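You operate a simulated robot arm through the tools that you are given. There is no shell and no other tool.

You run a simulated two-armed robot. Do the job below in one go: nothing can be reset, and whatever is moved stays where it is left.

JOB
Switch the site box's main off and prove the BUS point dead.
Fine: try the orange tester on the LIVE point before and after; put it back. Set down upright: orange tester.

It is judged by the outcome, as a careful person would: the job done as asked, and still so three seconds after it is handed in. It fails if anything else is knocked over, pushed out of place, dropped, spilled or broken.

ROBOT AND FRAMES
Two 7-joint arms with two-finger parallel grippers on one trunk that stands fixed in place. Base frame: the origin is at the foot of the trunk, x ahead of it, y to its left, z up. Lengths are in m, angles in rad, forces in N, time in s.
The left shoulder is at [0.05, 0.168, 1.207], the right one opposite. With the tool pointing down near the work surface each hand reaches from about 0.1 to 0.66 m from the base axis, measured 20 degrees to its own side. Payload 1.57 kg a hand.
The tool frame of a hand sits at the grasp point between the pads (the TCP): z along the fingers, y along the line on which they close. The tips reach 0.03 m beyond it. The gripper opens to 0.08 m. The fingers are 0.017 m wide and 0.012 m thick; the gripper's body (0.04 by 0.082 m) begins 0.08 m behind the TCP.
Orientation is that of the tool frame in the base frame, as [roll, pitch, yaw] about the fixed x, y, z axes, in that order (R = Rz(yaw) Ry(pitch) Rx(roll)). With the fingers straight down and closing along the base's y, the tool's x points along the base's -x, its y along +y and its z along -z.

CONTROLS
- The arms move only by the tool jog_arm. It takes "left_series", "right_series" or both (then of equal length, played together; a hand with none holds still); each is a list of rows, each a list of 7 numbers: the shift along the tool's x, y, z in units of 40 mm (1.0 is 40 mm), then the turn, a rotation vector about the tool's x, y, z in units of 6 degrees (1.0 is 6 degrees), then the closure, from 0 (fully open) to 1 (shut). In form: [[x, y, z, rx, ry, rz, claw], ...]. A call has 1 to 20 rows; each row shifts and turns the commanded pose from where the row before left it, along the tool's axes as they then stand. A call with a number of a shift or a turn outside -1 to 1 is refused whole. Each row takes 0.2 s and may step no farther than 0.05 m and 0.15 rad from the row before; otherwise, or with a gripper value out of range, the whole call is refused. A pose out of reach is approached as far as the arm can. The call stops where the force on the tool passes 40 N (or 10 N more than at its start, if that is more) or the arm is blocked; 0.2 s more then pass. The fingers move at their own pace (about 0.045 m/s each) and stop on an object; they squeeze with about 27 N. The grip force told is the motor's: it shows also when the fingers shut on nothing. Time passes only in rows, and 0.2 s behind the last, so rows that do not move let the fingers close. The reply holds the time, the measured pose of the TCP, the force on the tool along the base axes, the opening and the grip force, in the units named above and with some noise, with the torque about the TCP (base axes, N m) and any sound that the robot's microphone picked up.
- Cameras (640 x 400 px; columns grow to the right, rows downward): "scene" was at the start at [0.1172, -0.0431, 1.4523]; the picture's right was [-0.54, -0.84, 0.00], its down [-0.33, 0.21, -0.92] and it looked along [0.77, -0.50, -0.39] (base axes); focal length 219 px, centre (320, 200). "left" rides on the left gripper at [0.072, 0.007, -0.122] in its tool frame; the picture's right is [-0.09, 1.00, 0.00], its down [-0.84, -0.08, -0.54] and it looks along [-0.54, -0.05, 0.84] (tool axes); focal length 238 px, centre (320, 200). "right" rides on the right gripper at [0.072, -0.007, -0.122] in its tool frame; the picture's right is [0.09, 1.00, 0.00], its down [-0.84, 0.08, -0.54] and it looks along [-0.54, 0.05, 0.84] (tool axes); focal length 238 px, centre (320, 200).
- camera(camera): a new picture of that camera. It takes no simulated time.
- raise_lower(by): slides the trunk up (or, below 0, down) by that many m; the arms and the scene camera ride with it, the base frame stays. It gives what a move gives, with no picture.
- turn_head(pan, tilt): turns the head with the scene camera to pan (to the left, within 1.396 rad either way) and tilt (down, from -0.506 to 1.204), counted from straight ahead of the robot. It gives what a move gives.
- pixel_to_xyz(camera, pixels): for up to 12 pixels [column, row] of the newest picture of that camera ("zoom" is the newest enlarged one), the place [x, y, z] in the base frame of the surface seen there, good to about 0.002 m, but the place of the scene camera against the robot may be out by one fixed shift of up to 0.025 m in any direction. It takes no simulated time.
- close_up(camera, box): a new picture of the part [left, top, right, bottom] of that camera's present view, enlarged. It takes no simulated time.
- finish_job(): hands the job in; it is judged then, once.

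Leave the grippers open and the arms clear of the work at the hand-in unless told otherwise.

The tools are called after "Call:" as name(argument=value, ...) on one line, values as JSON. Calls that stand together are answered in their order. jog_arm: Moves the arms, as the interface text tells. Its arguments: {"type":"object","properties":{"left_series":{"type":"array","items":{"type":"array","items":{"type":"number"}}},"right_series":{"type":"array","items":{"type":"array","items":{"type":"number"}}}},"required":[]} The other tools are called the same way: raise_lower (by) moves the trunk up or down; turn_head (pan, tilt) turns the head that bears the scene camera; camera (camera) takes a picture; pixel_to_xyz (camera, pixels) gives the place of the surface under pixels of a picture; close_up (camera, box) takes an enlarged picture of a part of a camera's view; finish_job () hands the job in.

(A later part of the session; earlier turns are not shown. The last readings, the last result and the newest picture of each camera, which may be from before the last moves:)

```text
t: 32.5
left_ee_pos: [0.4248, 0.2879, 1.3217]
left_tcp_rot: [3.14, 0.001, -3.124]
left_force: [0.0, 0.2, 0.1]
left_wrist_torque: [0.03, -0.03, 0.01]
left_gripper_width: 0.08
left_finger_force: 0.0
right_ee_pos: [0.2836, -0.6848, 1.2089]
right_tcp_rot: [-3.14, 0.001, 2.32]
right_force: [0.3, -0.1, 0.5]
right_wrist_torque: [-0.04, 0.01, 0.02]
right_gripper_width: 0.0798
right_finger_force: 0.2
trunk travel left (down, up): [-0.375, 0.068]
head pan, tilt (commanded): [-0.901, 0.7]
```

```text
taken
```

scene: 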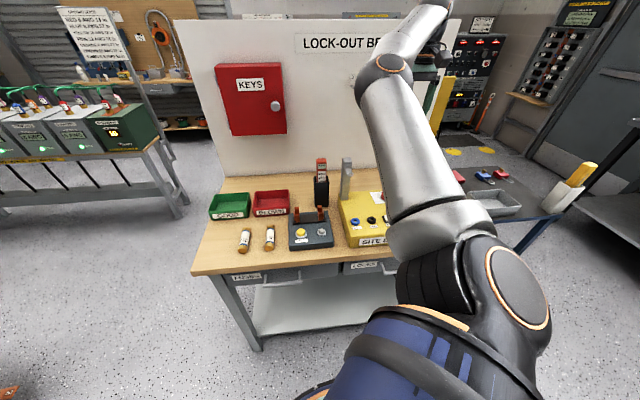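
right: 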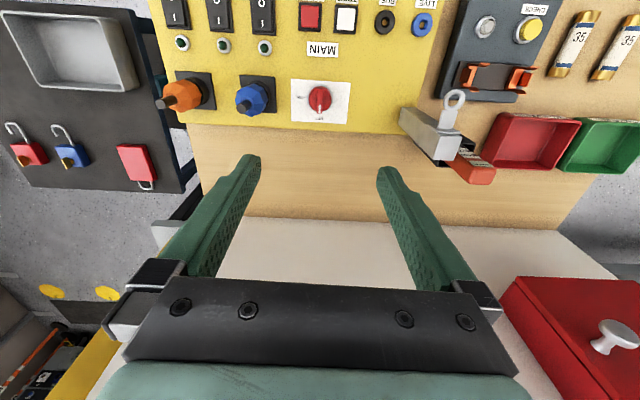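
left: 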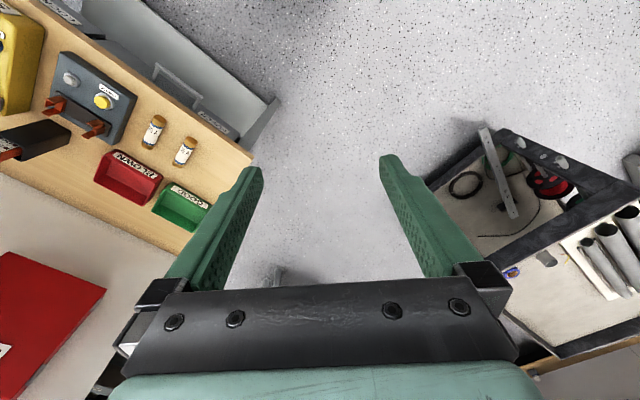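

The turn worked and everything is undisturbed. I'll slide along the box direction at z≈1.21 (fingertips at 1.18, well over the 1.065 post) to look down at the tester.

Call:
jog_arm(right_series=[[0.15, 1, 0, 0, 0, 0, 0], [0.15, 1, 0, 0, 0, 0, 0], [0.15, 1, 0, 0, 0, 0, 0], [0.15, 1, 0, 0, 0, 0, 0], [0.15, 1, 0, 0, 0, 0, 0]])

Call:
camera(camera="right")

Call:
camera(camera="scene")

```text
t: 33.7
left_ee_pos: [0.4262, 0.289, 1.3223]
left_tcp_rot: [-3.14, 0.0, -3.125]
left_force: [0.0, 0.0, -0.2]
left_wrist_torque: [0.0, -0.04, -0.04]
left_gripper_width: 0.08
left_finger_force: 0.0
right_ee_pos: [0.4112, -0.5276, 1.2081]
right_tcp_rot: [-3.141, 0.003, 2.321]
right_force: [-0.2, 0.6, 0.4]
right_wrist_torque: [-0.01, 0.02, -0.01]
right_gripper_width: 0.08
right_finger_force: 0.2
trunk travel left (down, up): [-0.375, 0.068]
head pan, tilt (commanded): [-0.901, 0.7]
```

```text
taken
```

right: 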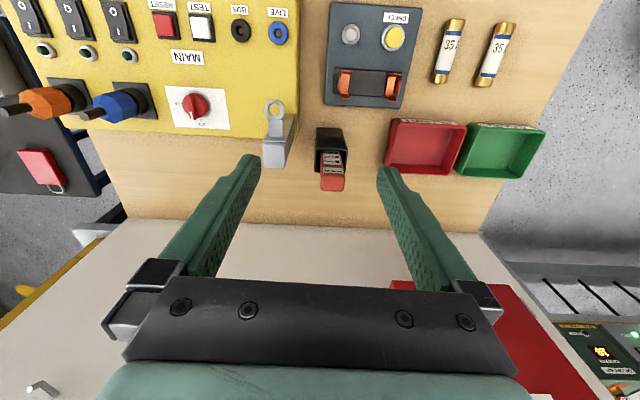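

```text
taken
```

scene: 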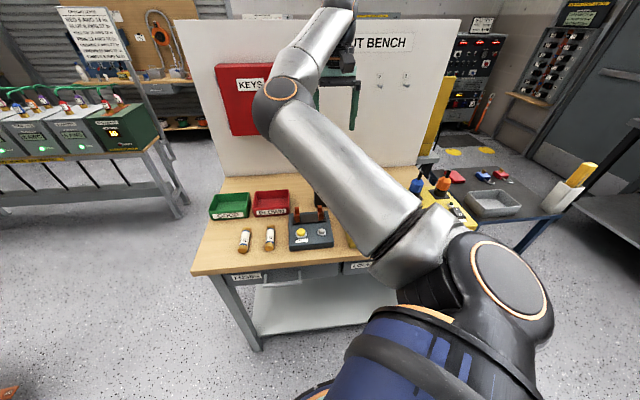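

Now the tester is at (330, 165), between the fingertips in the right camera. I'll zoom in and measure it.

Call:
close_up(camera="right", box=[255, 85, 405, 205])

Call:
close_up(camera="right", box=[300, 120, 360, 200])

Call:
pixel_to_xyz(camera="zoom", pixels=[[340, 290], [300, 300], [380, 300], [340, 355], [330, 270], [370, 230], [330, 230], [240, 80], [390, 80], [400, 140], [250, 220], [320, 130]])

```text
3.33 times, centred on (330, 145) of right
```

zoom: 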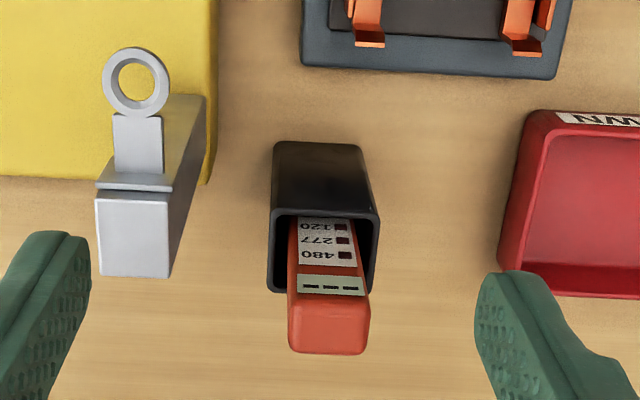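

```text
5.00 times, centred on (330, 160) of right
```

zoom: 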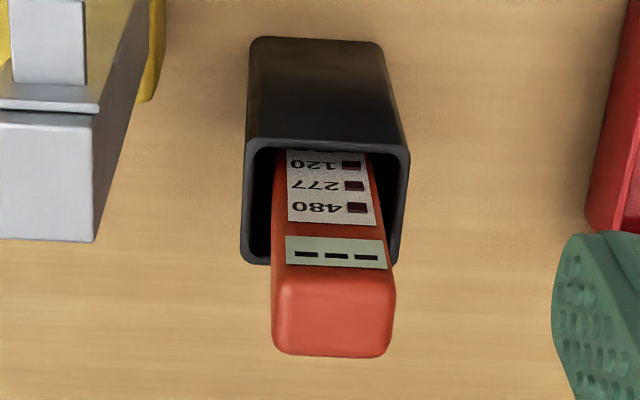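

```text
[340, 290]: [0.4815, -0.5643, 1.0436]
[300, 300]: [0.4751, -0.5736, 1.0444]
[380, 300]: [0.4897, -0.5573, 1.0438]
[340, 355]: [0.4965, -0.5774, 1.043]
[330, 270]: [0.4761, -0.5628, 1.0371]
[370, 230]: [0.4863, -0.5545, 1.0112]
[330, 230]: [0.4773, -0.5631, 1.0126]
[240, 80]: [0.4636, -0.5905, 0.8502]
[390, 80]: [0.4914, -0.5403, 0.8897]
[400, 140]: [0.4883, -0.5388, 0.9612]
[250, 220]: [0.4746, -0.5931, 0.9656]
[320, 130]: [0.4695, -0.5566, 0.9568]
```

The tester body is about 34 mm × 24 mm, its top centre is at about (0.486, -0.5715, 1.0445), and the holder rim is at z≈0.965. Before moving over it I'll check the KEYS cabinet position and the holder corners.

Call:
pixel_to_xyz(camera="right", pixels=[[500, 300], [520, 340], [400, 284], [560, 395], [300, 260], [281, 140], [275, 120], [275, 106]])

Call:
pixel_to_xyz(camera="zoom", pixels=[[250, 148], [404, 152], [243, 255], [402, 230], [330, 144], [60, 230], [90, 200], [280, 300], [392, 310], [334, 350]])

```text
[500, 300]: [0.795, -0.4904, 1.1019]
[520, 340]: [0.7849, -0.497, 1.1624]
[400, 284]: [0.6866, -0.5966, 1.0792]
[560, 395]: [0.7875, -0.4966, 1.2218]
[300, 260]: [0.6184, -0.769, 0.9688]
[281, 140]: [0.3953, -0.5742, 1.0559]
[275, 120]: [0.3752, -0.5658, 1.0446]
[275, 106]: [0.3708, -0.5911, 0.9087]
```

```text
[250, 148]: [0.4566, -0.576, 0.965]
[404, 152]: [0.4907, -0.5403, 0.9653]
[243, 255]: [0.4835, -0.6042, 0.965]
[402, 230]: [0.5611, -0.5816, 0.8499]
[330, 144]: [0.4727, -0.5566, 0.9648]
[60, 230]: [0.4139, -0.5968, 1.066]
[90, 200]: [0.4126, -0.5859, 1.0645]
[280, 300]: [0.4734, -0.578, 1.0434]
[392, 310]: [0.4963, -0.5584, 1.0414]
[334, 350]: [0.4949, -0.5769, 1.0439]
```

The holder centre is (0.487, -0.572), matching the tester axis, so it stands vertical. The KEYS cabinet is about 0.15 m behind and to the side, so it's clear. I'll move over the tester at TCP z≈1.12 with the fingers opened to about 64 mm.

Call:
jog_arm(right_series=[[-0.52, 0.156, 0.3, 0, 0, 0, 0.2], [-0.52, 0.156, 0.3, 0, 0, 0, 0.2], [-0.52, 0.156, 0.3, 0, 0, 0, 0.2], [-0.52, 0.156, 0.3, 0, 0, 0, 0.2], [0, 0, 0.5, 0, 0, 0, 0.2], [0, 0, 0.5, 0, 0, 0, 0.2]])

Call:
camera(camera="right")

Call:
camera(camera="scene")

```text
t: 35.1
left_ee_pos: [0.4255, 0.2881, 1.3227]
left_tcp_rot: [3.14, -0.001, -3.123]
left_force: [0.6, 0.1, 0.7]
left_wrist_torque: [0.0, 0.02, 0.0]
left_gripper_width: 0.0799
left_finger_force: 0.1
right_ee_pos: [0.4831, -0.564, 1.1164]
right_tcp_rot: [3.141, 0.002, 2.324]
right_force: [0.2, -0.1, 0.1]
right_wrist_torque: [0.02, 0.0, -0.04]
right_gripper_width: 0.0642
right_finger_force: 0.0
right hand out of reach, approached as far as the arm can: row 4
trunk travel left (down, up): [-0.375, 0.068]
head pan, tilt (commanded): [-0.901, 0.7]
```

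```text
taken
```

right: 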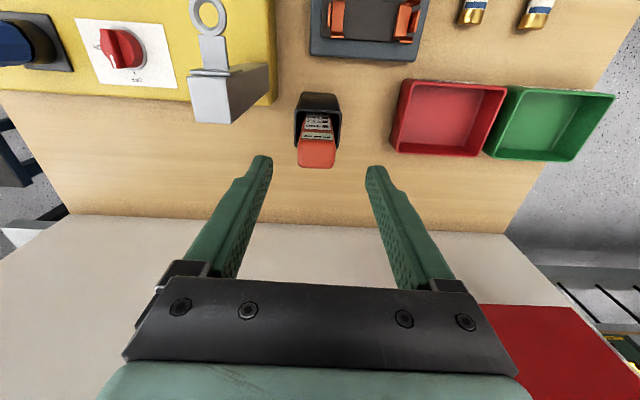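

```text
taken
```

scene: 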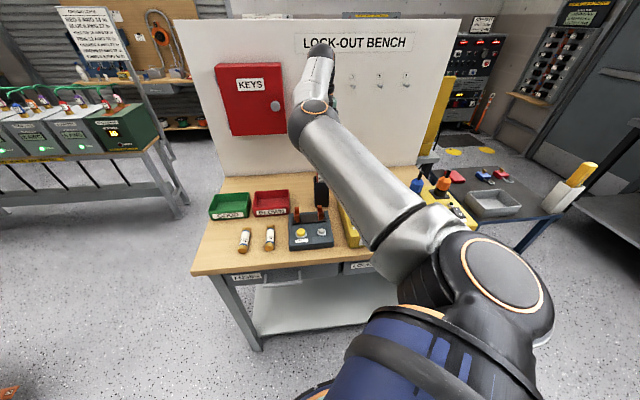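

The arm is at the edge of its reach at this height. I'll raise the trunk by 0.06 m so that the shoulder sits closer to wrist height. The hand rides up with it in free air.

Call:
raise_lower(by=0.06)

Call:
camera(camera="right")

```text
t: 36.1
left_ee_pos: [0.4251, 0.2877, 1.3818]
left_tcp_rot: [-3.142, -0.001, -3.125]
left_force: [-1.4, 0.1, -0.1]
left_wrist_torque: [0.0, 0.0, -0.01]
left_gripper_width: 0.08
left_finger_force: 0.0
right_ee_pos: [0.483, -0.5637, 1.1769]
right_tcp_rot: [-3.141, 0.002, 2.321]
right_force: [1.2, 0.2, -0.8]
right_wrist_torque: [-0.01, 0.0, 0.0]
right_gripper_width: 0.0643
right_finger_force: 0.0
trunk travel left (down, up): [-0.435, 0.008]
head pan, tilt (commanded): [-0.901, 0.7]
```

```text
taken
```

right: 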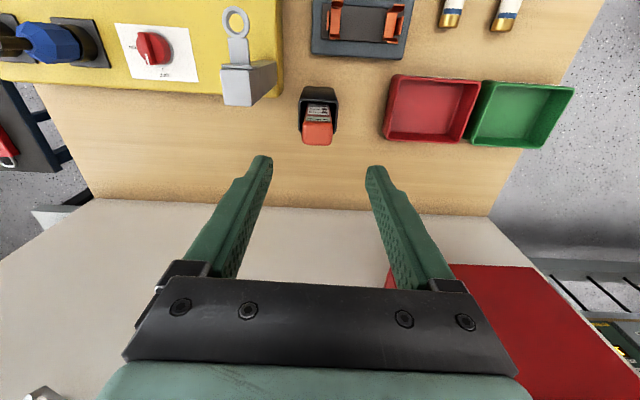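

I'll descend to TCP z≈1.075, with the tips just at the tester's top level, and correct the 8 mm position offset.

Call:
jog_arm(right_series=[[-0.05, -0.02, 0.64, 0, 0, 0, 0.2], [-0.05, -0.02, 0.64, 0, 0, 0, 0.2], [-0.05, -0.02, 0.64, 0, 0, 0, 0.2], [-0.04, -0.02, 0.63, 0, 0, 0, 0.2]])

Call:
camera(camera="right")

Call:
camera(camera="scene")

```text
t: 37.1
left_ee_pos: [0.4258, 0.2864, 1.3827]
left_tcp_rot: [-3.141, 0.0, -3.125]
left_force: [0.3, -0.1, 0.0]
left_wrist_torque: [-0.02, 0.0, 0.0]
left_gripper_width: 0.0798
left_finger_force: 0.2
right_ee_pos: [0.486, -0.5727, 1.0738]
right_tcp_rot: [-3.141, 0.002, 2.322]
right_force: [-0.4, -0.8, 0.8]
right_wrist_torque: [-0.03, -0.02, 0.04]
right_gripper_width: 0.0638
right_finger_force: 0.1
trunk travel left (down, up): [-0.435, 0.008]
head pan, tilt (commanded): [-0.901, 0.7]
```

```text
taken
```

right: 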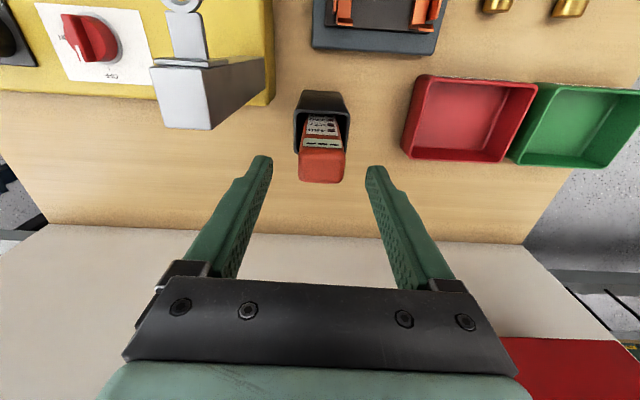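

```text
taken
```

scene: 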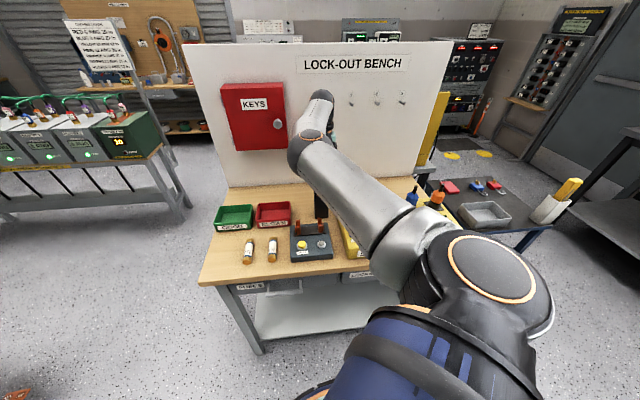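

The tester is centred between the tips at (321, 166). I'll descend 59 mm to TCP z≈1.015, leaving the tips 20 mm above the holder rim, then close.

Call:
jog_arm(right_series=[[0, 0.0, 0.49, 0, 0, 0, 0.2], [0, 0, 0.49, 0, 0, 0, 0.2], [0, 0, 0.49, 0, 0, 0, 0.2]])

Call:
camera(camera="right")

```text
t: 37.9
left_ee_pos: [0.4263, 0.2882, 1.3826]
left_tcp_rot: [3.141, 0.0, -3.126]
left_force: [-0.5, -0.5, 0.1]
left_wrist_torque: [-0.01, 0.0, 0.0]
left_gripper_width: 0.0802
left_finger_force: 0.0
right_ee_pos: [0.4864, -0.5718, 1.0158]
right_tcp_rot: [-3.141, 0.002, 2.32]
right_force: [-0.4, 0.1, 0.3]
right_wrist_torque: [0.01, -0.03, -0.01]
right_gripper_width: 0.0638
right_finger_force: 0.1
trunk travel left (down, up): [-0.435, 0.008]
head pan, tilt (commanded): [-0.901, 0.7]
```

```text
taken
```

right: 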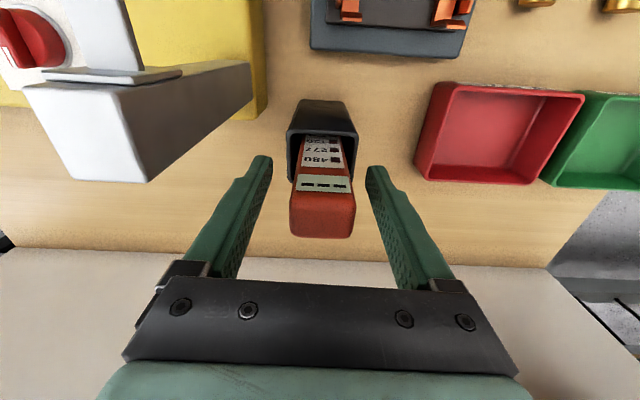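

The fingers flank the tester cleanly. I'll close.

Call:
jog_arm(right_series=[[0, 0, 0, 0, 0, 0, 0.5], [0, 0, 0, 0, 0, 0, 0.8], [0, 0, 0, 0, 0, 0, 1], [0, 0, 0, 0, 0, 0, 1], [0, 0, 0, 0, 0, 0, 1]])

Call:
camera(camera="right")

```text
t: 39.1
left_ee_pos: [0.4245, 0.2875, 1.384]
left_tcp_rot: [3.141, 0.0, -3.123]
left_force: [-0.2, -0.4, 0.1]
left_wrist_torque: [-0.02, 0.01, -0.02]
left_gripper_width: 0.0799
left_finger_force: 0.0
right_ee_pos: [0.4862, -0.5733, 1.0147]
right_tcp_rot: [-3.141, 0.002, 2.321]
right_force: [0.6, -0.2, 0.2]
right_wrist_torque: [0.03, -0.01, 0.01]
right_gripper_width: 0.0338
right_finger_force: 26.8
trunk travel left (down, up): [-0.435, 0.008]
head pan, tilt (commanded): [-0.901, 0.7]
```

```text
taken
```

right: 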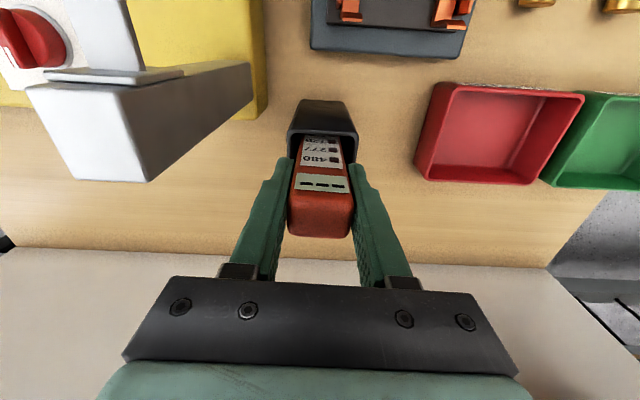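

The tester is gripped at 33.8 mm with 27 N and no side load. I'll lift 48 mm straight up and check that the holder stays put.

Call:
jog_arm(right_series=[[0, 0, -0.4, 0, 0, 0, 1], [0, 0, -0.4, 0, 0, 0, 1], [0, 0, -0.4, 0, 0, 0, 1]])

Call:
camera(camera="right")

```text
t: 39.9
left_ee_pos: [0.4255, 0.2881, 1.3834]
left_tcp_rot: [-3.14, 0.001, -3.125]
left_force: [-1.0, -0.2, -0.3]
left_wrist_torque: [0.02, 0.02, 0.0]
left_gripper_width: 0.08
left_finger_force: 0.0
right_ee_pos: [0.485, -0.5717, 1.0643]
right_tcp_rot: [3.141, 0.002, 2.32]
right_force: [0.2, -0.6, -1.0]
right_wrist_torque: [0.0, -0.04, 0.0]
right_gripper_width: 0.0338
right_finger_force: 26.7
trunk travel left (down, up): [-0.435, 0.008]
head pan, tilt (commanded): [-0.901, 0.7]
```

```text
taken
```

right: 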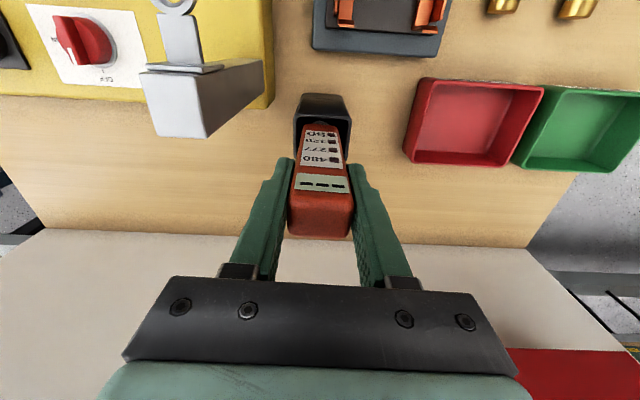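

The holder stayed. I'll continue lifting another 48 mm.

Call:
jog_arm(right_series=[[0, 0, -0.4, 0, 0, 0, 1], [0, 0, -0.4, 0, 0, 0, 1], [0, 0, -0.4, 0, 0, 0, 1]])

Call:
camera(camera="right")

```text
t: 40.7
left_ee_pos: [0.4242, 0.2878, 1.3842]
left_tcp_rot: [-3.141, 0.001, -3.124]
left_force: [-0.3, 0.1, 0.2]
left_wrist_torque: [0.01, 0.0, -0.02]
left_gripper_width: 0.0802
left_finger_force: 0.1
right_ee_pos: [0.4866, -0.5719, 1.1118]
right_tcp_rot: [-3.14, 0.002, 2.321]
right_force: [-0.2, 0.4, -1.2]
right_wrist_torque: [-0.01, 0.0, -0.03]
right_gripper_width: 0.0337
right_finger_force: 27.0
trunk travel left (down, up): [-0.435, 0.008]
head pan, tilt (commanded): [-0.901, 0.7]
```

```text
taken
```

right: 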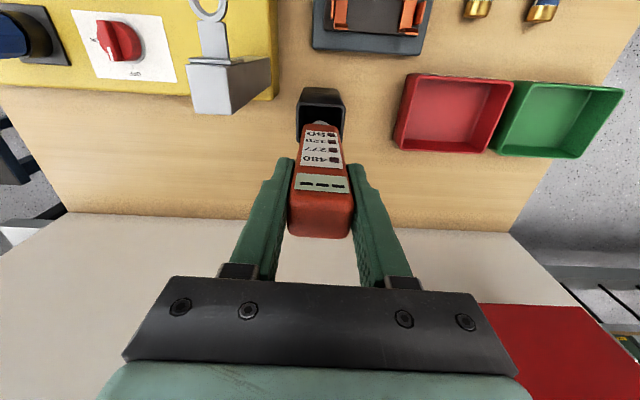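

The probe end is starting to show. I'll zoom in to see how much of it is still inside the holder.

Call:
close_up(camera="right", box=[270, 70, 380, 190])

Call:
pixel_to_xyz(camera="zoom", pixels=[[290, 180], [290, 170], [290, 200], [250, 150], [320, 160], [240, 60], [290, 260]])

```text
3.33 times, centred on (325, 130) of right
```

zoom: 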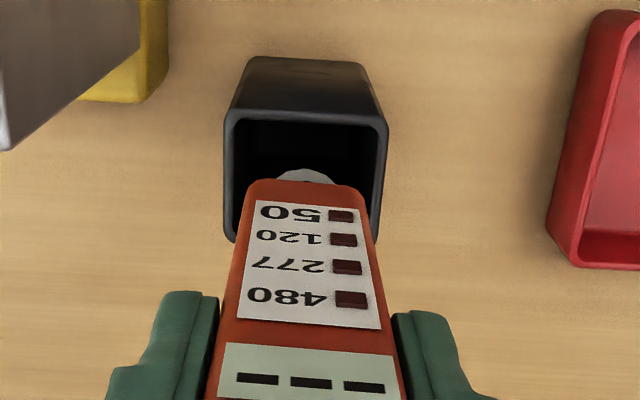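

```text
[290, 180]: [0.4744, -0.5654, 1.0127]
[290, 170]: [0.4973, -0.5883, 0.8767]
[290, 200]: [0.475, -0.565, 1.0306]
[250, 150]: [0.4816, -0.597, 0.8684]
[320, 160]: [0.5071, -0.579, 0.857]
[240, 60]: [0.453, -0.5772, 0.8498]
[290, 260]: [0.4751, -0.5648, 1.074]
```

The orange body ends near z≈1.01 and there's a grey part below it, likely the probe. I'll lift another 44 mm to be clear of the rim and look again.

Call:
jog_arm(right_series=[[0, 0, -0.4, 0, 0, 0, 1], [0, 0, -0.4, 0, 0, 0, 1], [0, 0, -0.3, 0, 0, 0, 1]])

Call:
camera(camera="right")

Call:
close_up(camera="right", box=[270, 70, 380, 190])

Call:
close_up(camera="scene", box=[270, 60, 430, 280])

```text
t: 41.5
left_ee_pos: [0.4253, 0.2887, 1.3828]
left_tcp_rot: [-3.141, 0.001, -3.124]
left_force: [0.1, -0.4, -0.3]
left_wrist_torque: [-0.01, -0.01, 0.01]
left_gripper_width: 0.0801
left_finger_force: 0.0
right_ee_pos: [0.4858, -0.5719, 1.1563]
right_tcp_rot: [-3.14, 0.001, 2.322]
right_force: [-0.7, 0.3, -1.3]
right_wrist_torque: [0.02, 0.03, 0.02]
right_gripper_width: 0.0339
right_finger_force: 26.5
trunk travel left (down, up): [-0.435, 0.008]
head pan, tilt (commanded): [-0.901, 0.7]
```

```text
taken
```

right: 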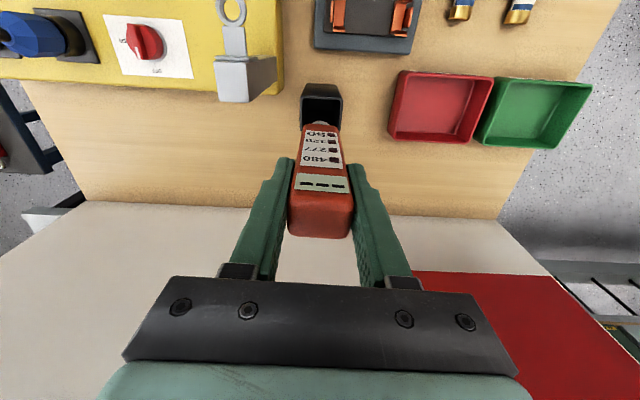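

```text
3.33 times, centred on (325, 130) of right
```

zoom: 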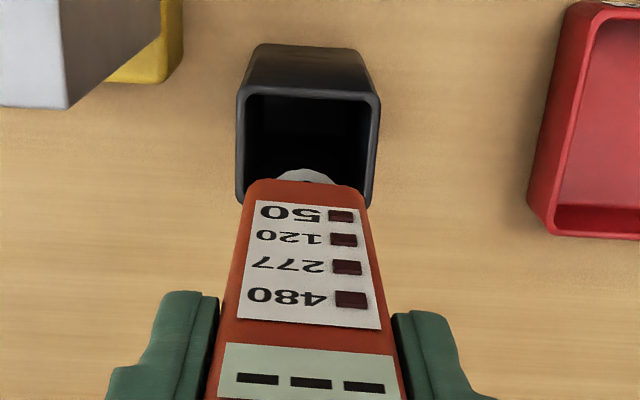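

```text
1.82 times, centred on (350, 170) of scene
```

zoom: 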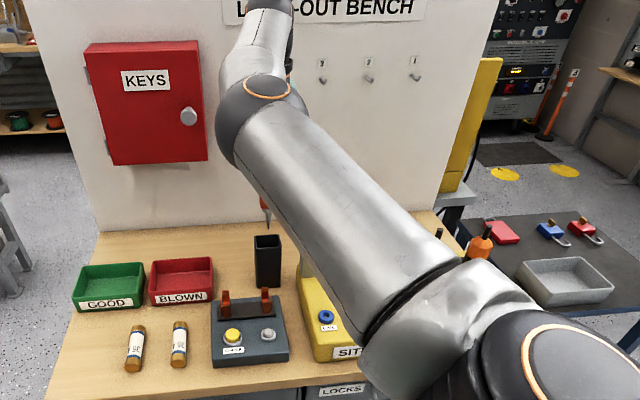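

The holder is undisturbed and the tester is out. I'll look closer at the probe tip in the scene view, around (336, 175).

Call:
close_up(camera="scene", box=[315, 145, 365, 210])

Call:
close_up(camera="right", box=[305, 100, 345, 130])

```text
6.15 times, centred on (340, 178) of scene
```

zoom: 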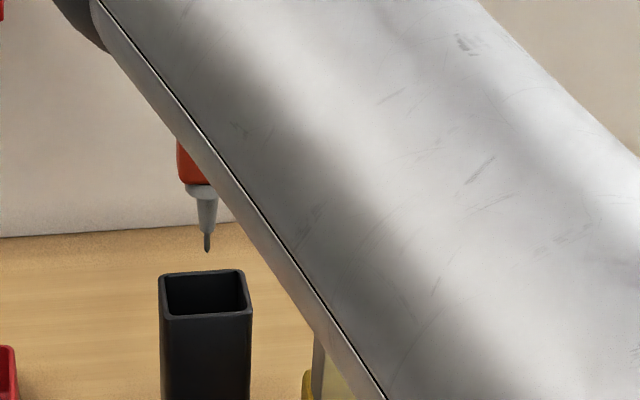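

```text
13.33 times, centred on (325, 115) of right
```

zoom: 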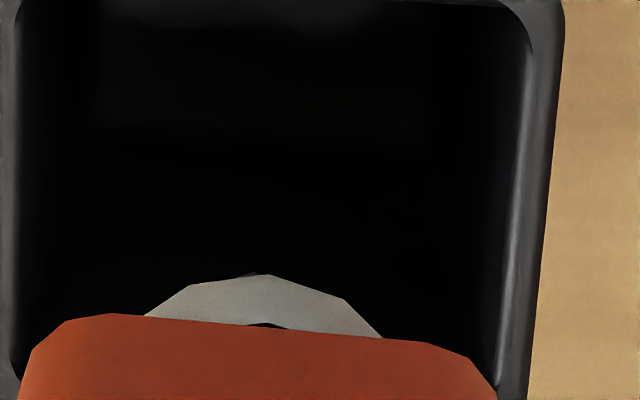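

The probe has a grey sleeve ending in a thin dark tip at zoom (207, 248). I'll measure the tip and compare it with the holder rim, to calibrate the scene camera.

Call:
close_up(camera="scene", box=[315, 145, 365, 210])

Call:
pixel_to_xyz(camera="zoom", pixels=[[207, 245], [207, 238], [207, 220], [200, 192], [190, 170], [162, 312], [248, 312], [172, 274], [205, 316], [207, 249]])

Call:
close_up(camera="scene", box=[285, 195, 385, 265])

```text
6.15 times, centred on (340, 178) of scene
```

zoom: 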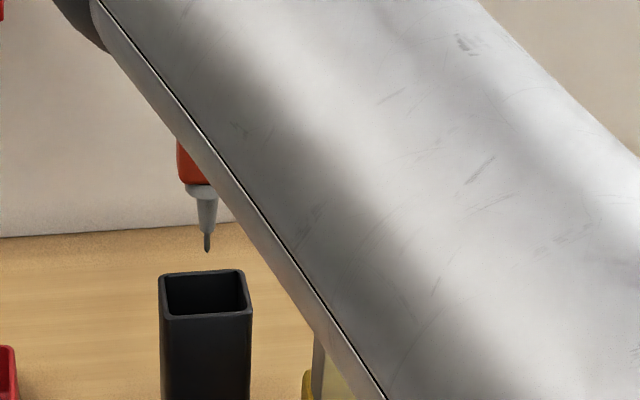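

```text
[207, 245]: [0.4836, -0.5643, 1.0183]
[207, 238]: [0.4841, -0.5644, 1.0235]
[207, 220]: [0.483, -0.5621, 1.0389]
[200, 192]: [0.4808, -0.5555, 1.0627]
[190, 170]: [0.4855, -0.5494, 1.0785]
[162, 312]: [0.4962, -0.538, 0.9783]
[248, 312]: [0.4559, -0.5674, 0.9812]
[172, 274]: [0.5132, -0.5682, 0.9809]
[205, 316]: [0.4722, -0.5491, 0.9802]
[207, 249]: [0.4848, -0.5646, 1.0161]
```

```text
5.71 times, centred on (335, 230) of scene
```

zoom: 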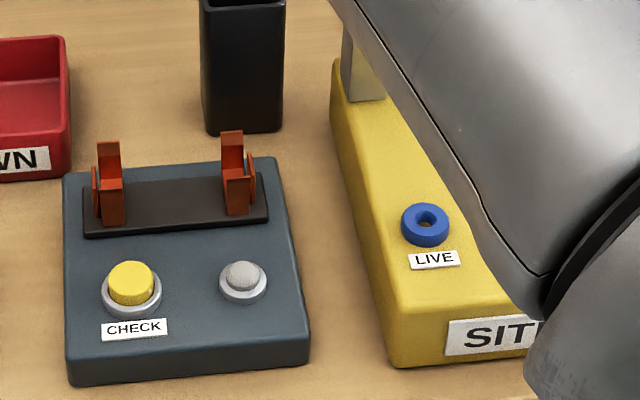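

The tip is about 0.158 m beyond the TCP and on the tool axis, at about (0.485, -0.572, 1.000). To avoid the post and its ring I'll first pull 0.15 m toward the bench front, staying above the fuse checker, and then move sideways toward LIVE.

Call:
jog_arm(right_series=[[0.75, 0, 0, 0, 0, 0, 1], [0.75, 0, 0, 0, 0, 0, 1], [0.75, 0, 0, 0, 0, 0, 1], [0.75, 0, 0, 0, 0, 0, 1], [0.75, 0, 0, 0, 0, 0, 1]])

Call:
camera(camera="right")

Call:
camera(camera="scene")

```text
t: 42.7
left_ee_pos: [0.425, 0.2888, 1.3829]
left_tcp_rot: [3.141, -0.001, -3.124]
left_force: [0.4, 0.3, -0.4]
left_wrist_torque: [0.01, 0.01, 0.0]
left_gripper_width: 0.08
left_finger_force: 0.1
right_ee_pos: [0.3848, -0.4619, 1.1582]
right_tcp_rot: [3.139, 0.002, 2.321]
right_force: [0.4, 0.4, -1.7]
right_wrist_torque: [0.02, 0.01, 0.03]
right_gripper_width: 0.0338
right_finger_force: 27.5
trunk travel left (down, up): [-0.435, 0.008]
head pan, tilt (commanded): [-0.901, 0.7]
```

```text
taken
```

right: 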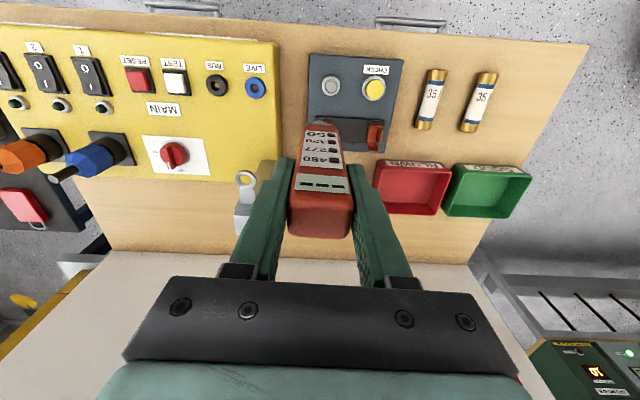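

```text
taken
```

scene: 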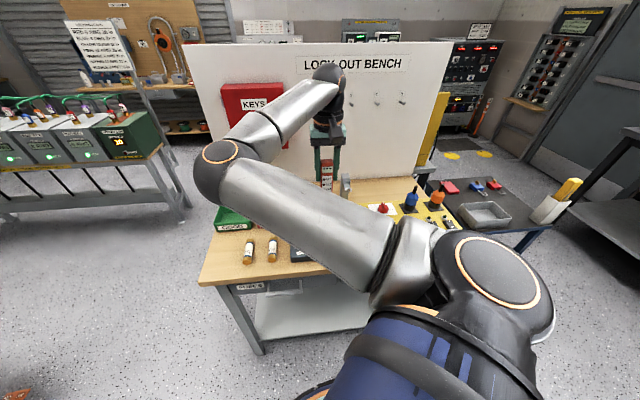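

LIVE is at (255, 88) and BUS at (216, 85) in the right camera. I'll zoom in to locate their holes precisely.

Call:
close_up(camera="right", box=[200, 60, 280, 110])

Call:
pixel_to_xyz(camera="zoom", pixels=[[440, 225], [440, 195], [440, 255], [405, 225], [475, 225], [130, 205], [130, 175], [130, 240], [95, 205], [165, 205], [440, 300]])

```text
8.00 times, centred on (240, 85) of right
```

zoom: 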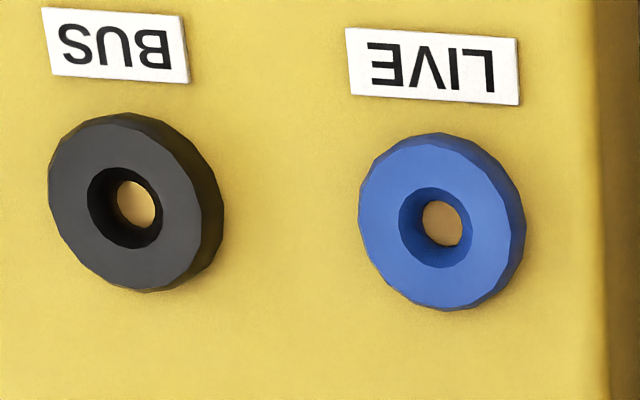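

```text
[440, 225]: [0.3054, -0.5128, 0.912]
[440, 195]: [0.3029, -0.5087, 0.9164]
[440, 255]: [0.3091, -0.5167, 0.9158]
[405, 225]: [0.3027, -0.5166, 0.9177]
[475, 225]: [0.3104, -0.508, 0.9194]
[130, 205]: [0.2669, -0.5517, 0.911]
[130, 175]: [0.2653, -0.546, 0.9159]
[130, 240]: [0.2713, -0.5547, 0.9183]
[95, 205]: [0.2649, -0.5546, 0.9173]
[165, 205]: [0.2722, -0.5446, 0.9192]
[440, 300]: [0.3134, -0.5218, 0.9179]
```

Each jack is a ring with its top at z≈0.919 and a small gold contact at z≈0.911: LIVE centre is about (0.306, -0.5126), BUS about (0.268, -0.5505). I'll move the tester over LIVE, tip at about z=1.0, then lower to about 0.95 for a check.

Call:
jog_arm(right_series=[[0.133, -0.768, 0, 0, 0, 0, 1], [0.133, -0.768, 0, 0, 0, 0, 1], [0.134, -0.769, 0, 0, 0, 0, 1], [0, 0, 0.6, 0, 0, 0, 1], [0, 0, 0.6, 0, 0, 0, 1]])

Call:
camera(camera="right")

Call:
camera(camera="scene")

```text
t: 43.9
left_ee_pos: [0.426, 0.2873, 1.3826]
left_tcp_rot: [3.14, 0.0, -3.125]
left_force: [0.6, -0.3, 0.3]
left_wrist_torque: [0.0, 0.02, -0.01]
left_gripper_width: 0.0801
left_finger_force: 0.0
right_ee_pos: [0.3054, -0.513, 1.1073]
right_tcp_rot: [-3.14, 0.002, 2.32]
right_force: [0.3, -0.5, -1.4]
right_wrist_torque: [0.02, -0.01, 0.01]
right_gripper_width: 0.0337
right_finger_force: 26.9
trunk travel left (down, up): [-0.435, 0.008]
head pan, tilt (commanded): [-0.901, 0.7]
```

```text
taken
```

right: 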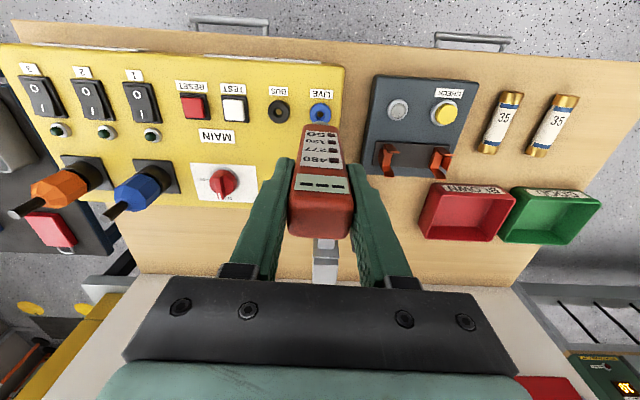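

```text
taken
```

scene: 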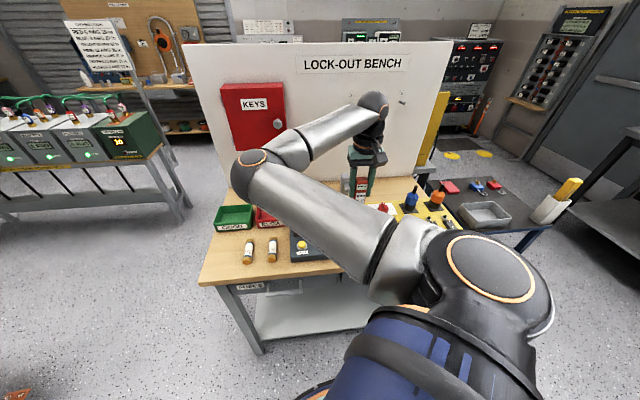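

Call:
close_up(camera="right", box=[300, 90, 345, 135])

Call:
close_up(camera="scene", box=[330, 150, 410, 230])

```text
8.89 times, centred on (322, 112) of right
```

zoom: 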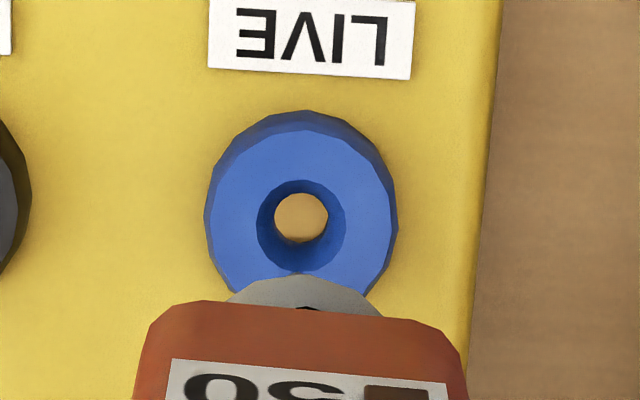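

```text
5.00 times, centred on (370, 190) of scene
```

zoom: 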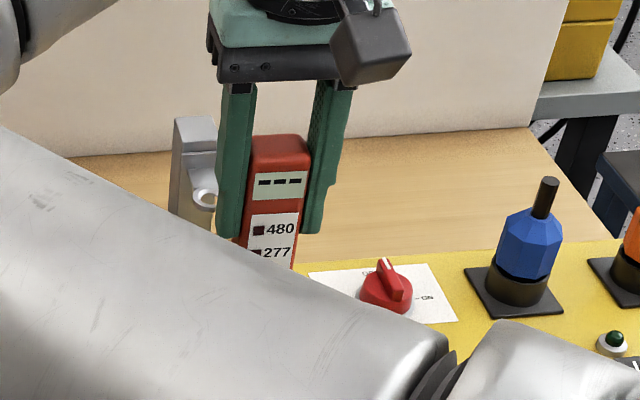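

The LIVE contact lies on the tool axis within about 1 mm, and the scene camera can also see the tester's display. I'll lower 28 mm, with a 1 mm correction, and then go slowly.

Call:
jog_arm(right_series=[[-0.02, 0, 0.35, 0, 0, 0, 1], [0, 0, 0.35, 0, 0, 0, 1]])

Call:
close_up(camera="right", box=[300, 90, 345, 135])

```text
t: 44.5
left_ee_pos: [0.4266, 0.287, 1.3837]
left_tcp_rot: [-3.141, 0.0, -3.125]
left_force: [0.0, 0.4, -1.0]
left_wrist_torque: [0.0, -0.03, 0.03]
left_gripper_width: 0.08
left_finger_force: 0.0
right_ee_pos: [0.3072, -0.5143, 1.0803]
right_tcp_rot: [-3.141, 0.002, 2.319]
right_force: [0.8, 0.5, -1.6]
right_wrist_torque: [0.0, 0.0, 0.02]
right_gripper_width: 0.034
right_finger_force: 26.7
trunk travel left (down, up): [-0.435, 0.008]
head pan, tilt (commanded): [-0.901, 0.7]
```

```text
8.89 times, centred on (322, 112) of right
```

zoom: 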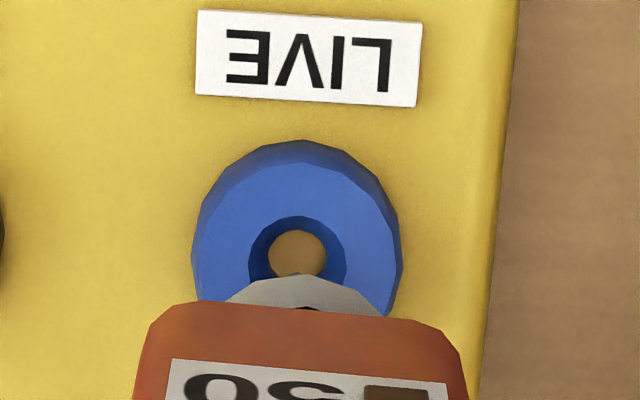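

The tip and the LIVE contact line up within about 1 mm. I'll lower the last centimetre in 2 mm steps, watching force and sound.

Call:
jog_arm(right_series=[[0, 0, 0.05, 0, 0, 0, 1], [0, 0, 0.05, 0, 0, 0, 1], [0, 0, 0.05, 0, 0, 0, 1], [0, 0, 0.05, 0, 0, 0, 1]])

Call:
close_up(camera="right", box=[270, 80, 370, 220])

Call:
close_up(camera="scene", box=[330, 150, 410, 230])

```text
t: 45.5
left_ee_pos: [0.4253, 0.2895, 1.3828]
left_tcp_rot: [-3.14, 0.0, -3.124]
left_force: [-0.4, 0.3, 0.2]
left_wrist_torque: [0.0, 0.01, 0.0]
left_gripper_width: 0.0801
left_finger_force: 0.0
right_ee_pos: [0.3055, -0.5133, 1.0736]
right_tcp_rot: [3.141, 0.006, 2.323]
right_force: [1.8, 1.8, 20.6]
right_wrist_torque: [0.14, -0.48, -0.01]
right_gripper_width: 0.034
right_finger_force: 27.2
trunk travel left (down, up): [-0.435, 0.008]
head pan, tilt (commanded): [-0.901, 0.7]
```

```text
2.86 times, centred on (320, 150) of right
```

zoom: 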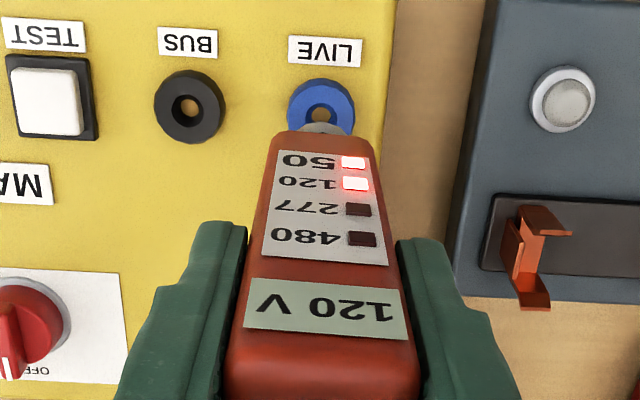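

```text
5.00 times, centred on (370, 190) of scene
```

zoom: 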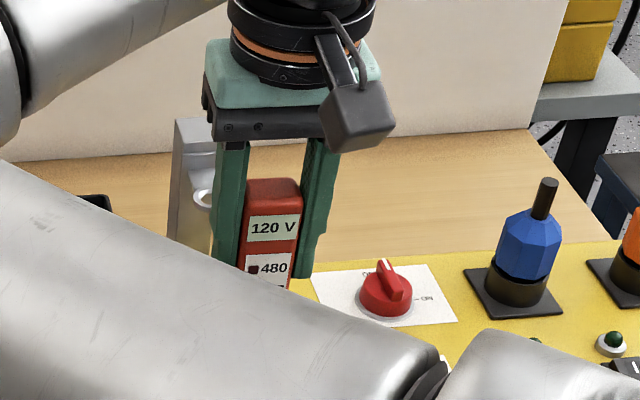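

The tester reads 120 V on LIVE, with the 50 and 120 lamps lit and 20 N contact. I'll hold a moment with slightly less push, then lift 40 mm and move to BUS.

Call:
jog_arm(right_series=[[0, 0, -0.02, 0, 0, 0, 1], [0, 0, 0, 0, 0, 0, 1], [0, 0, 0, 0, 0, 0, 1]])

Call:
close_up(camera="right", box=[270, 80, 370, 220])

Call:
jog_arm(right_series=[[0, 0, -0.5, 0, 0, 0, 1], [0, 0, -0.5, 0, 0, 0, 1], [-0.024, -0.671, 0, 0, 0, 0, 1], [-0.024, -0.671, 0, 0, 0, 0, 1], [0, 0, 0, 0, 0, 0, 1]])

Call:
close_up(camera="right", box=[300, 90, 345, 135])

```text
t: 46.3
left_ee_pos: [0.4245, 0.2883, 1.3827]
left_tcp_rot: [3.142, 0.0, -3.123]
left_force: [0.0, 0.5, 0.3]
left_wrist_torque: [-0.01, 0.02, 0.02]
left_gripper_width: 0.0798
left_finger_force: 0.0
right_ee_pos: [0.3058, -0.5141, 1.073]
right_tcp_rot: [-3.139, 0.005, 2.32]
right_force: [3.4, -2.3, 16.6]
right_wrist_torque: [-0.18, -0.52, 0.0]
right_gripper_width: 0.0335
right_finger_force: 26.8
trunk travel left (down, up): [-0.435, 0.008]
head pan, tilt (commanded): [-0.901, 0.7]
```

```text
2.86 times, centred on (320, 150) of right
```

zoom: 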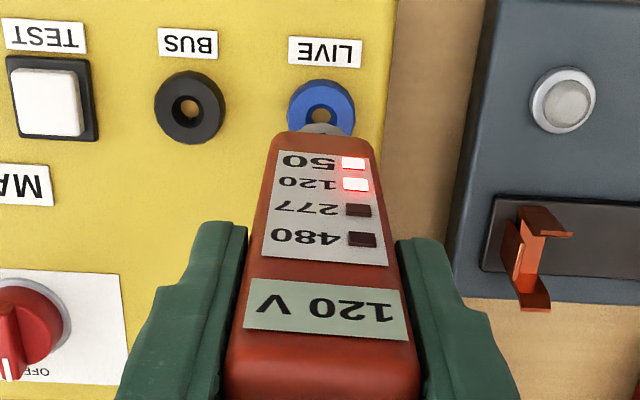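

```text
t: 47.5
left_ee_pos: [0.4253, 0.2859, 1.3828]
left_tcp_rot: [-3.14, -0.001, -3.125]
left_force: [-1.2, 0.1, 0.3]
left_wrist_torque: [0.02, 0.05, 0.01]
left_gripper_width: 0.08
left_finger_force: 0.0
right_ee_pos: [0.2679, -0.5519, 1.1112]
right_tcp_rot: [-3.14, 0.003, 2.324]
right_force: [-0.1, -0.2, -1.7]
right_wrist_torque: [0.0, 0.0, -0.01]
right_gripper_width: 0.0336
right_finger_force: 27.3
trunk travel left (down, up): [-0.435, 0.008]
head pan, tilt (commanded): [-0.901, 0.7]
```

```text
8.89 times, centred on (322, 112) of right
```

zoom: 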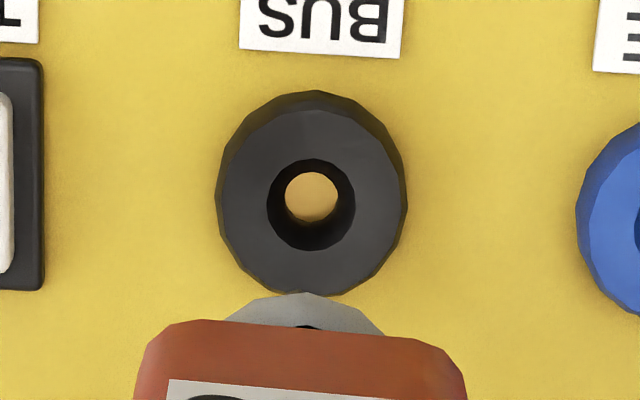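

The tester appears to have shifted slightly in the grip: the collar edge is about 2 px lower in view than before pressing. I'll take a full picture to check.

Call:
camera(camera="right")

Call:
close_up(camera="right", box=[260, 100, 380, 260])

Call:
close_up(camera="scene", box=[330, 140, 420, 230])

```text
taken
```

right: 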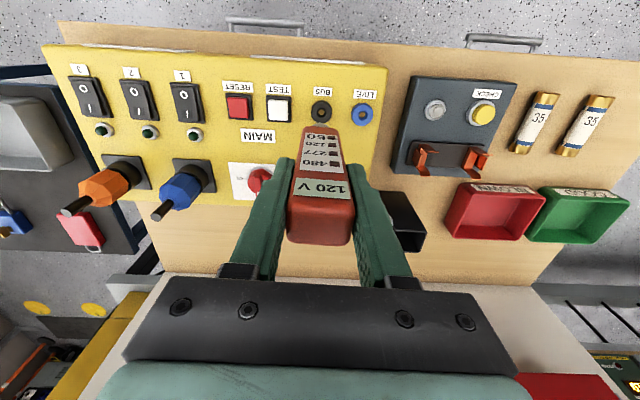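

```text
2.50 times, centred on (320, 180) of right
```

zoom: 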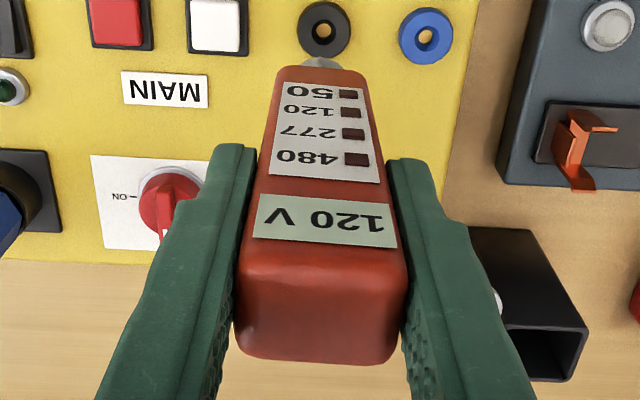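

```text
4.44 times, centred on (375, 185) of scene
```

zoom: 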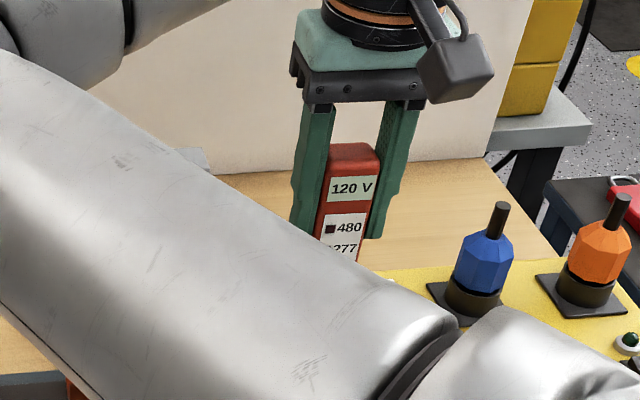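

The tester slid up about 4 mm in the grip while pressing, which is harmless: the lamps are off and the display still holds the last reading. I'll look more closely at the tip against the BUS ring.

Call:
close_up(camera="right", box=[308, 102, 334, 130])

```text
14.29 times, centred on (321, 116) of right
```

zoom: 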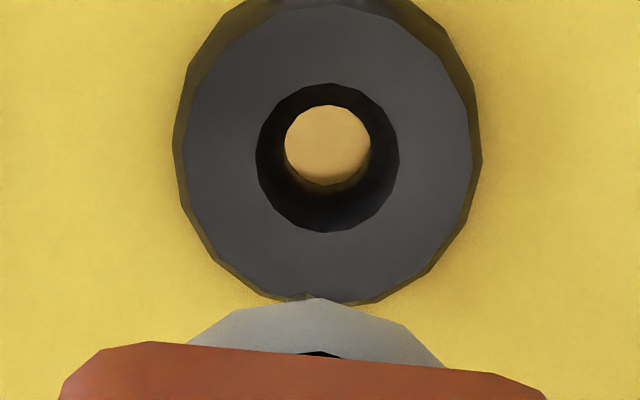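

The BUS contact sits about 3 mm forward of the tip and 1.5 mm aside. I'll correct that while lowering 24 mm, then recheck.

Call:
jog_arm(right_series=[[0.04, 0.02, 0.3, 0, 0, 0, 1], [0.035, 0.02, 0.3, 0, 0, 0, 1], [0, 0, 0, 0, 0, 0, 1]])

Call:
close_up(camera="right", box=[308, 102, 334, 130])

```text
t: 48.3
left_ee_pos: [0.4256, 0.2879, 1.3832]
left_tcp_rot: [3.142, 0.0, -3.126]
left_force: [-0.6, -0.3, 0.3]
left_wrist_torque: [0.0, 0.01, -0.02]
left_gripper_width: 0.08
left_finger_force: 0.0
right_ee_pos: [0.2676, -0.5491, 1.0879]
right_tcp_rot: [3.141, 0.001, 2.32]
right_force: [0.1, 0.5, -2.0]
right_wrist_torque: [0.02, -0.01, 0.02]
right_gripper_width: 0.0338
right_finger_force: 27.0
trunk travel left (down, up): [-0.435, 0.008]
head pan, tilt (commanded): [-0.901, 0.7]
```

```text
14.29 times, centred on (321, 116) of right
```

zoom: 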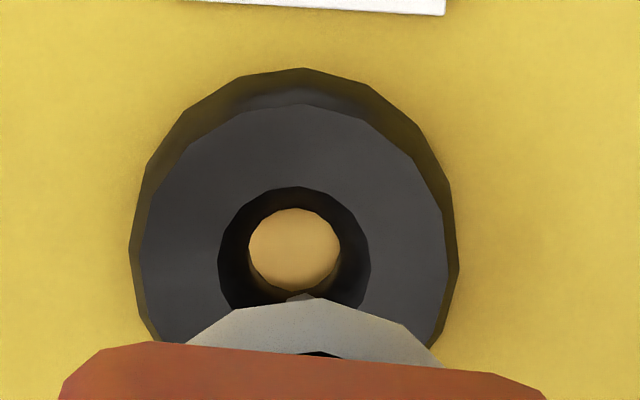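

The tip nub at (302, 295) is now in line with where the BUS contact will be. I'll lower the last 16 mm gently.

Call:
jog_arm(right_series=[[0, 0, 0.25, 0, 0, 0, 1], [0, 0, 0.05, 0, 0, 0, 1], [0, 0, 0.05, 0, 0, 0, 1], [0, 0, 0.05, 0, 0, 0, 1]])

Call:
close_up(camera="right", box=[270, 80, 370, 220])

Call:
close_up(camera="right", box=[308, 102, 334, 130])

```text
t: 49.3
left_ee_pos: [0.426, 0.288, 1.3823]
left_tcp_rot: [-3.141, -0.001, -3.125]
left_force: [-0.8, -0.5, 0.4]
left_wrist_torque: [-0.02, -0.01, 0.03]
left_gripper_width: 0.0799
left_finger_force: 0.1
right_ee_pos: [0.2673, -0.5484, 1.0741]
right_tcp_rot: [-3.141, 0.007, 2.32]
right_force: [-1.1, 0.0, 6.6]
right_wrist_torque: [0.02, -0.09, 0.02]
right_gripper_width: 0.0337
right_finger_force: 26.8
trunk travel left (down, up): [-0.435, 0.008]
head pan, tilt (commanded): [-0.901, 0.7]
```

```text
2.86 times, centred on (320, 150) of right
```

zoom: 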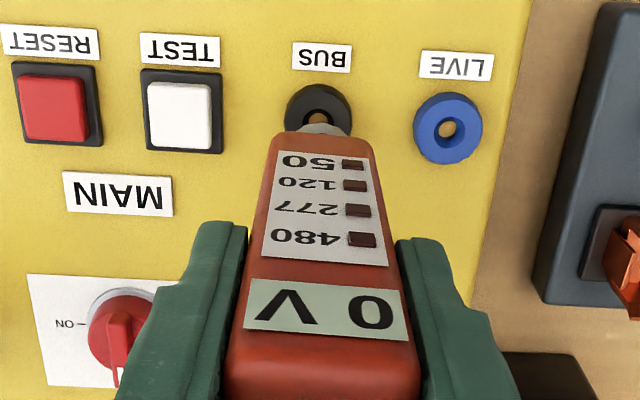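

```text
14.29 times, centred on (321, 116) of right
```

zoom: 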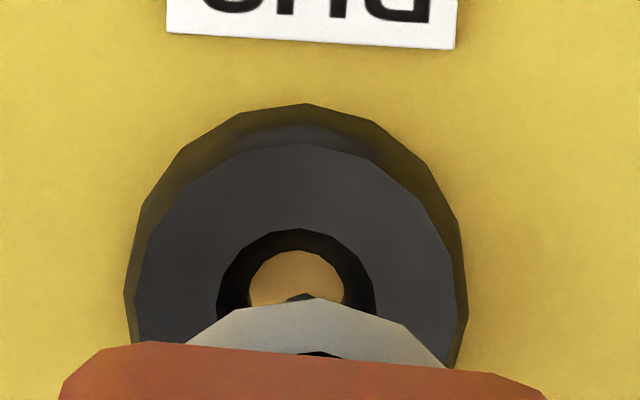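

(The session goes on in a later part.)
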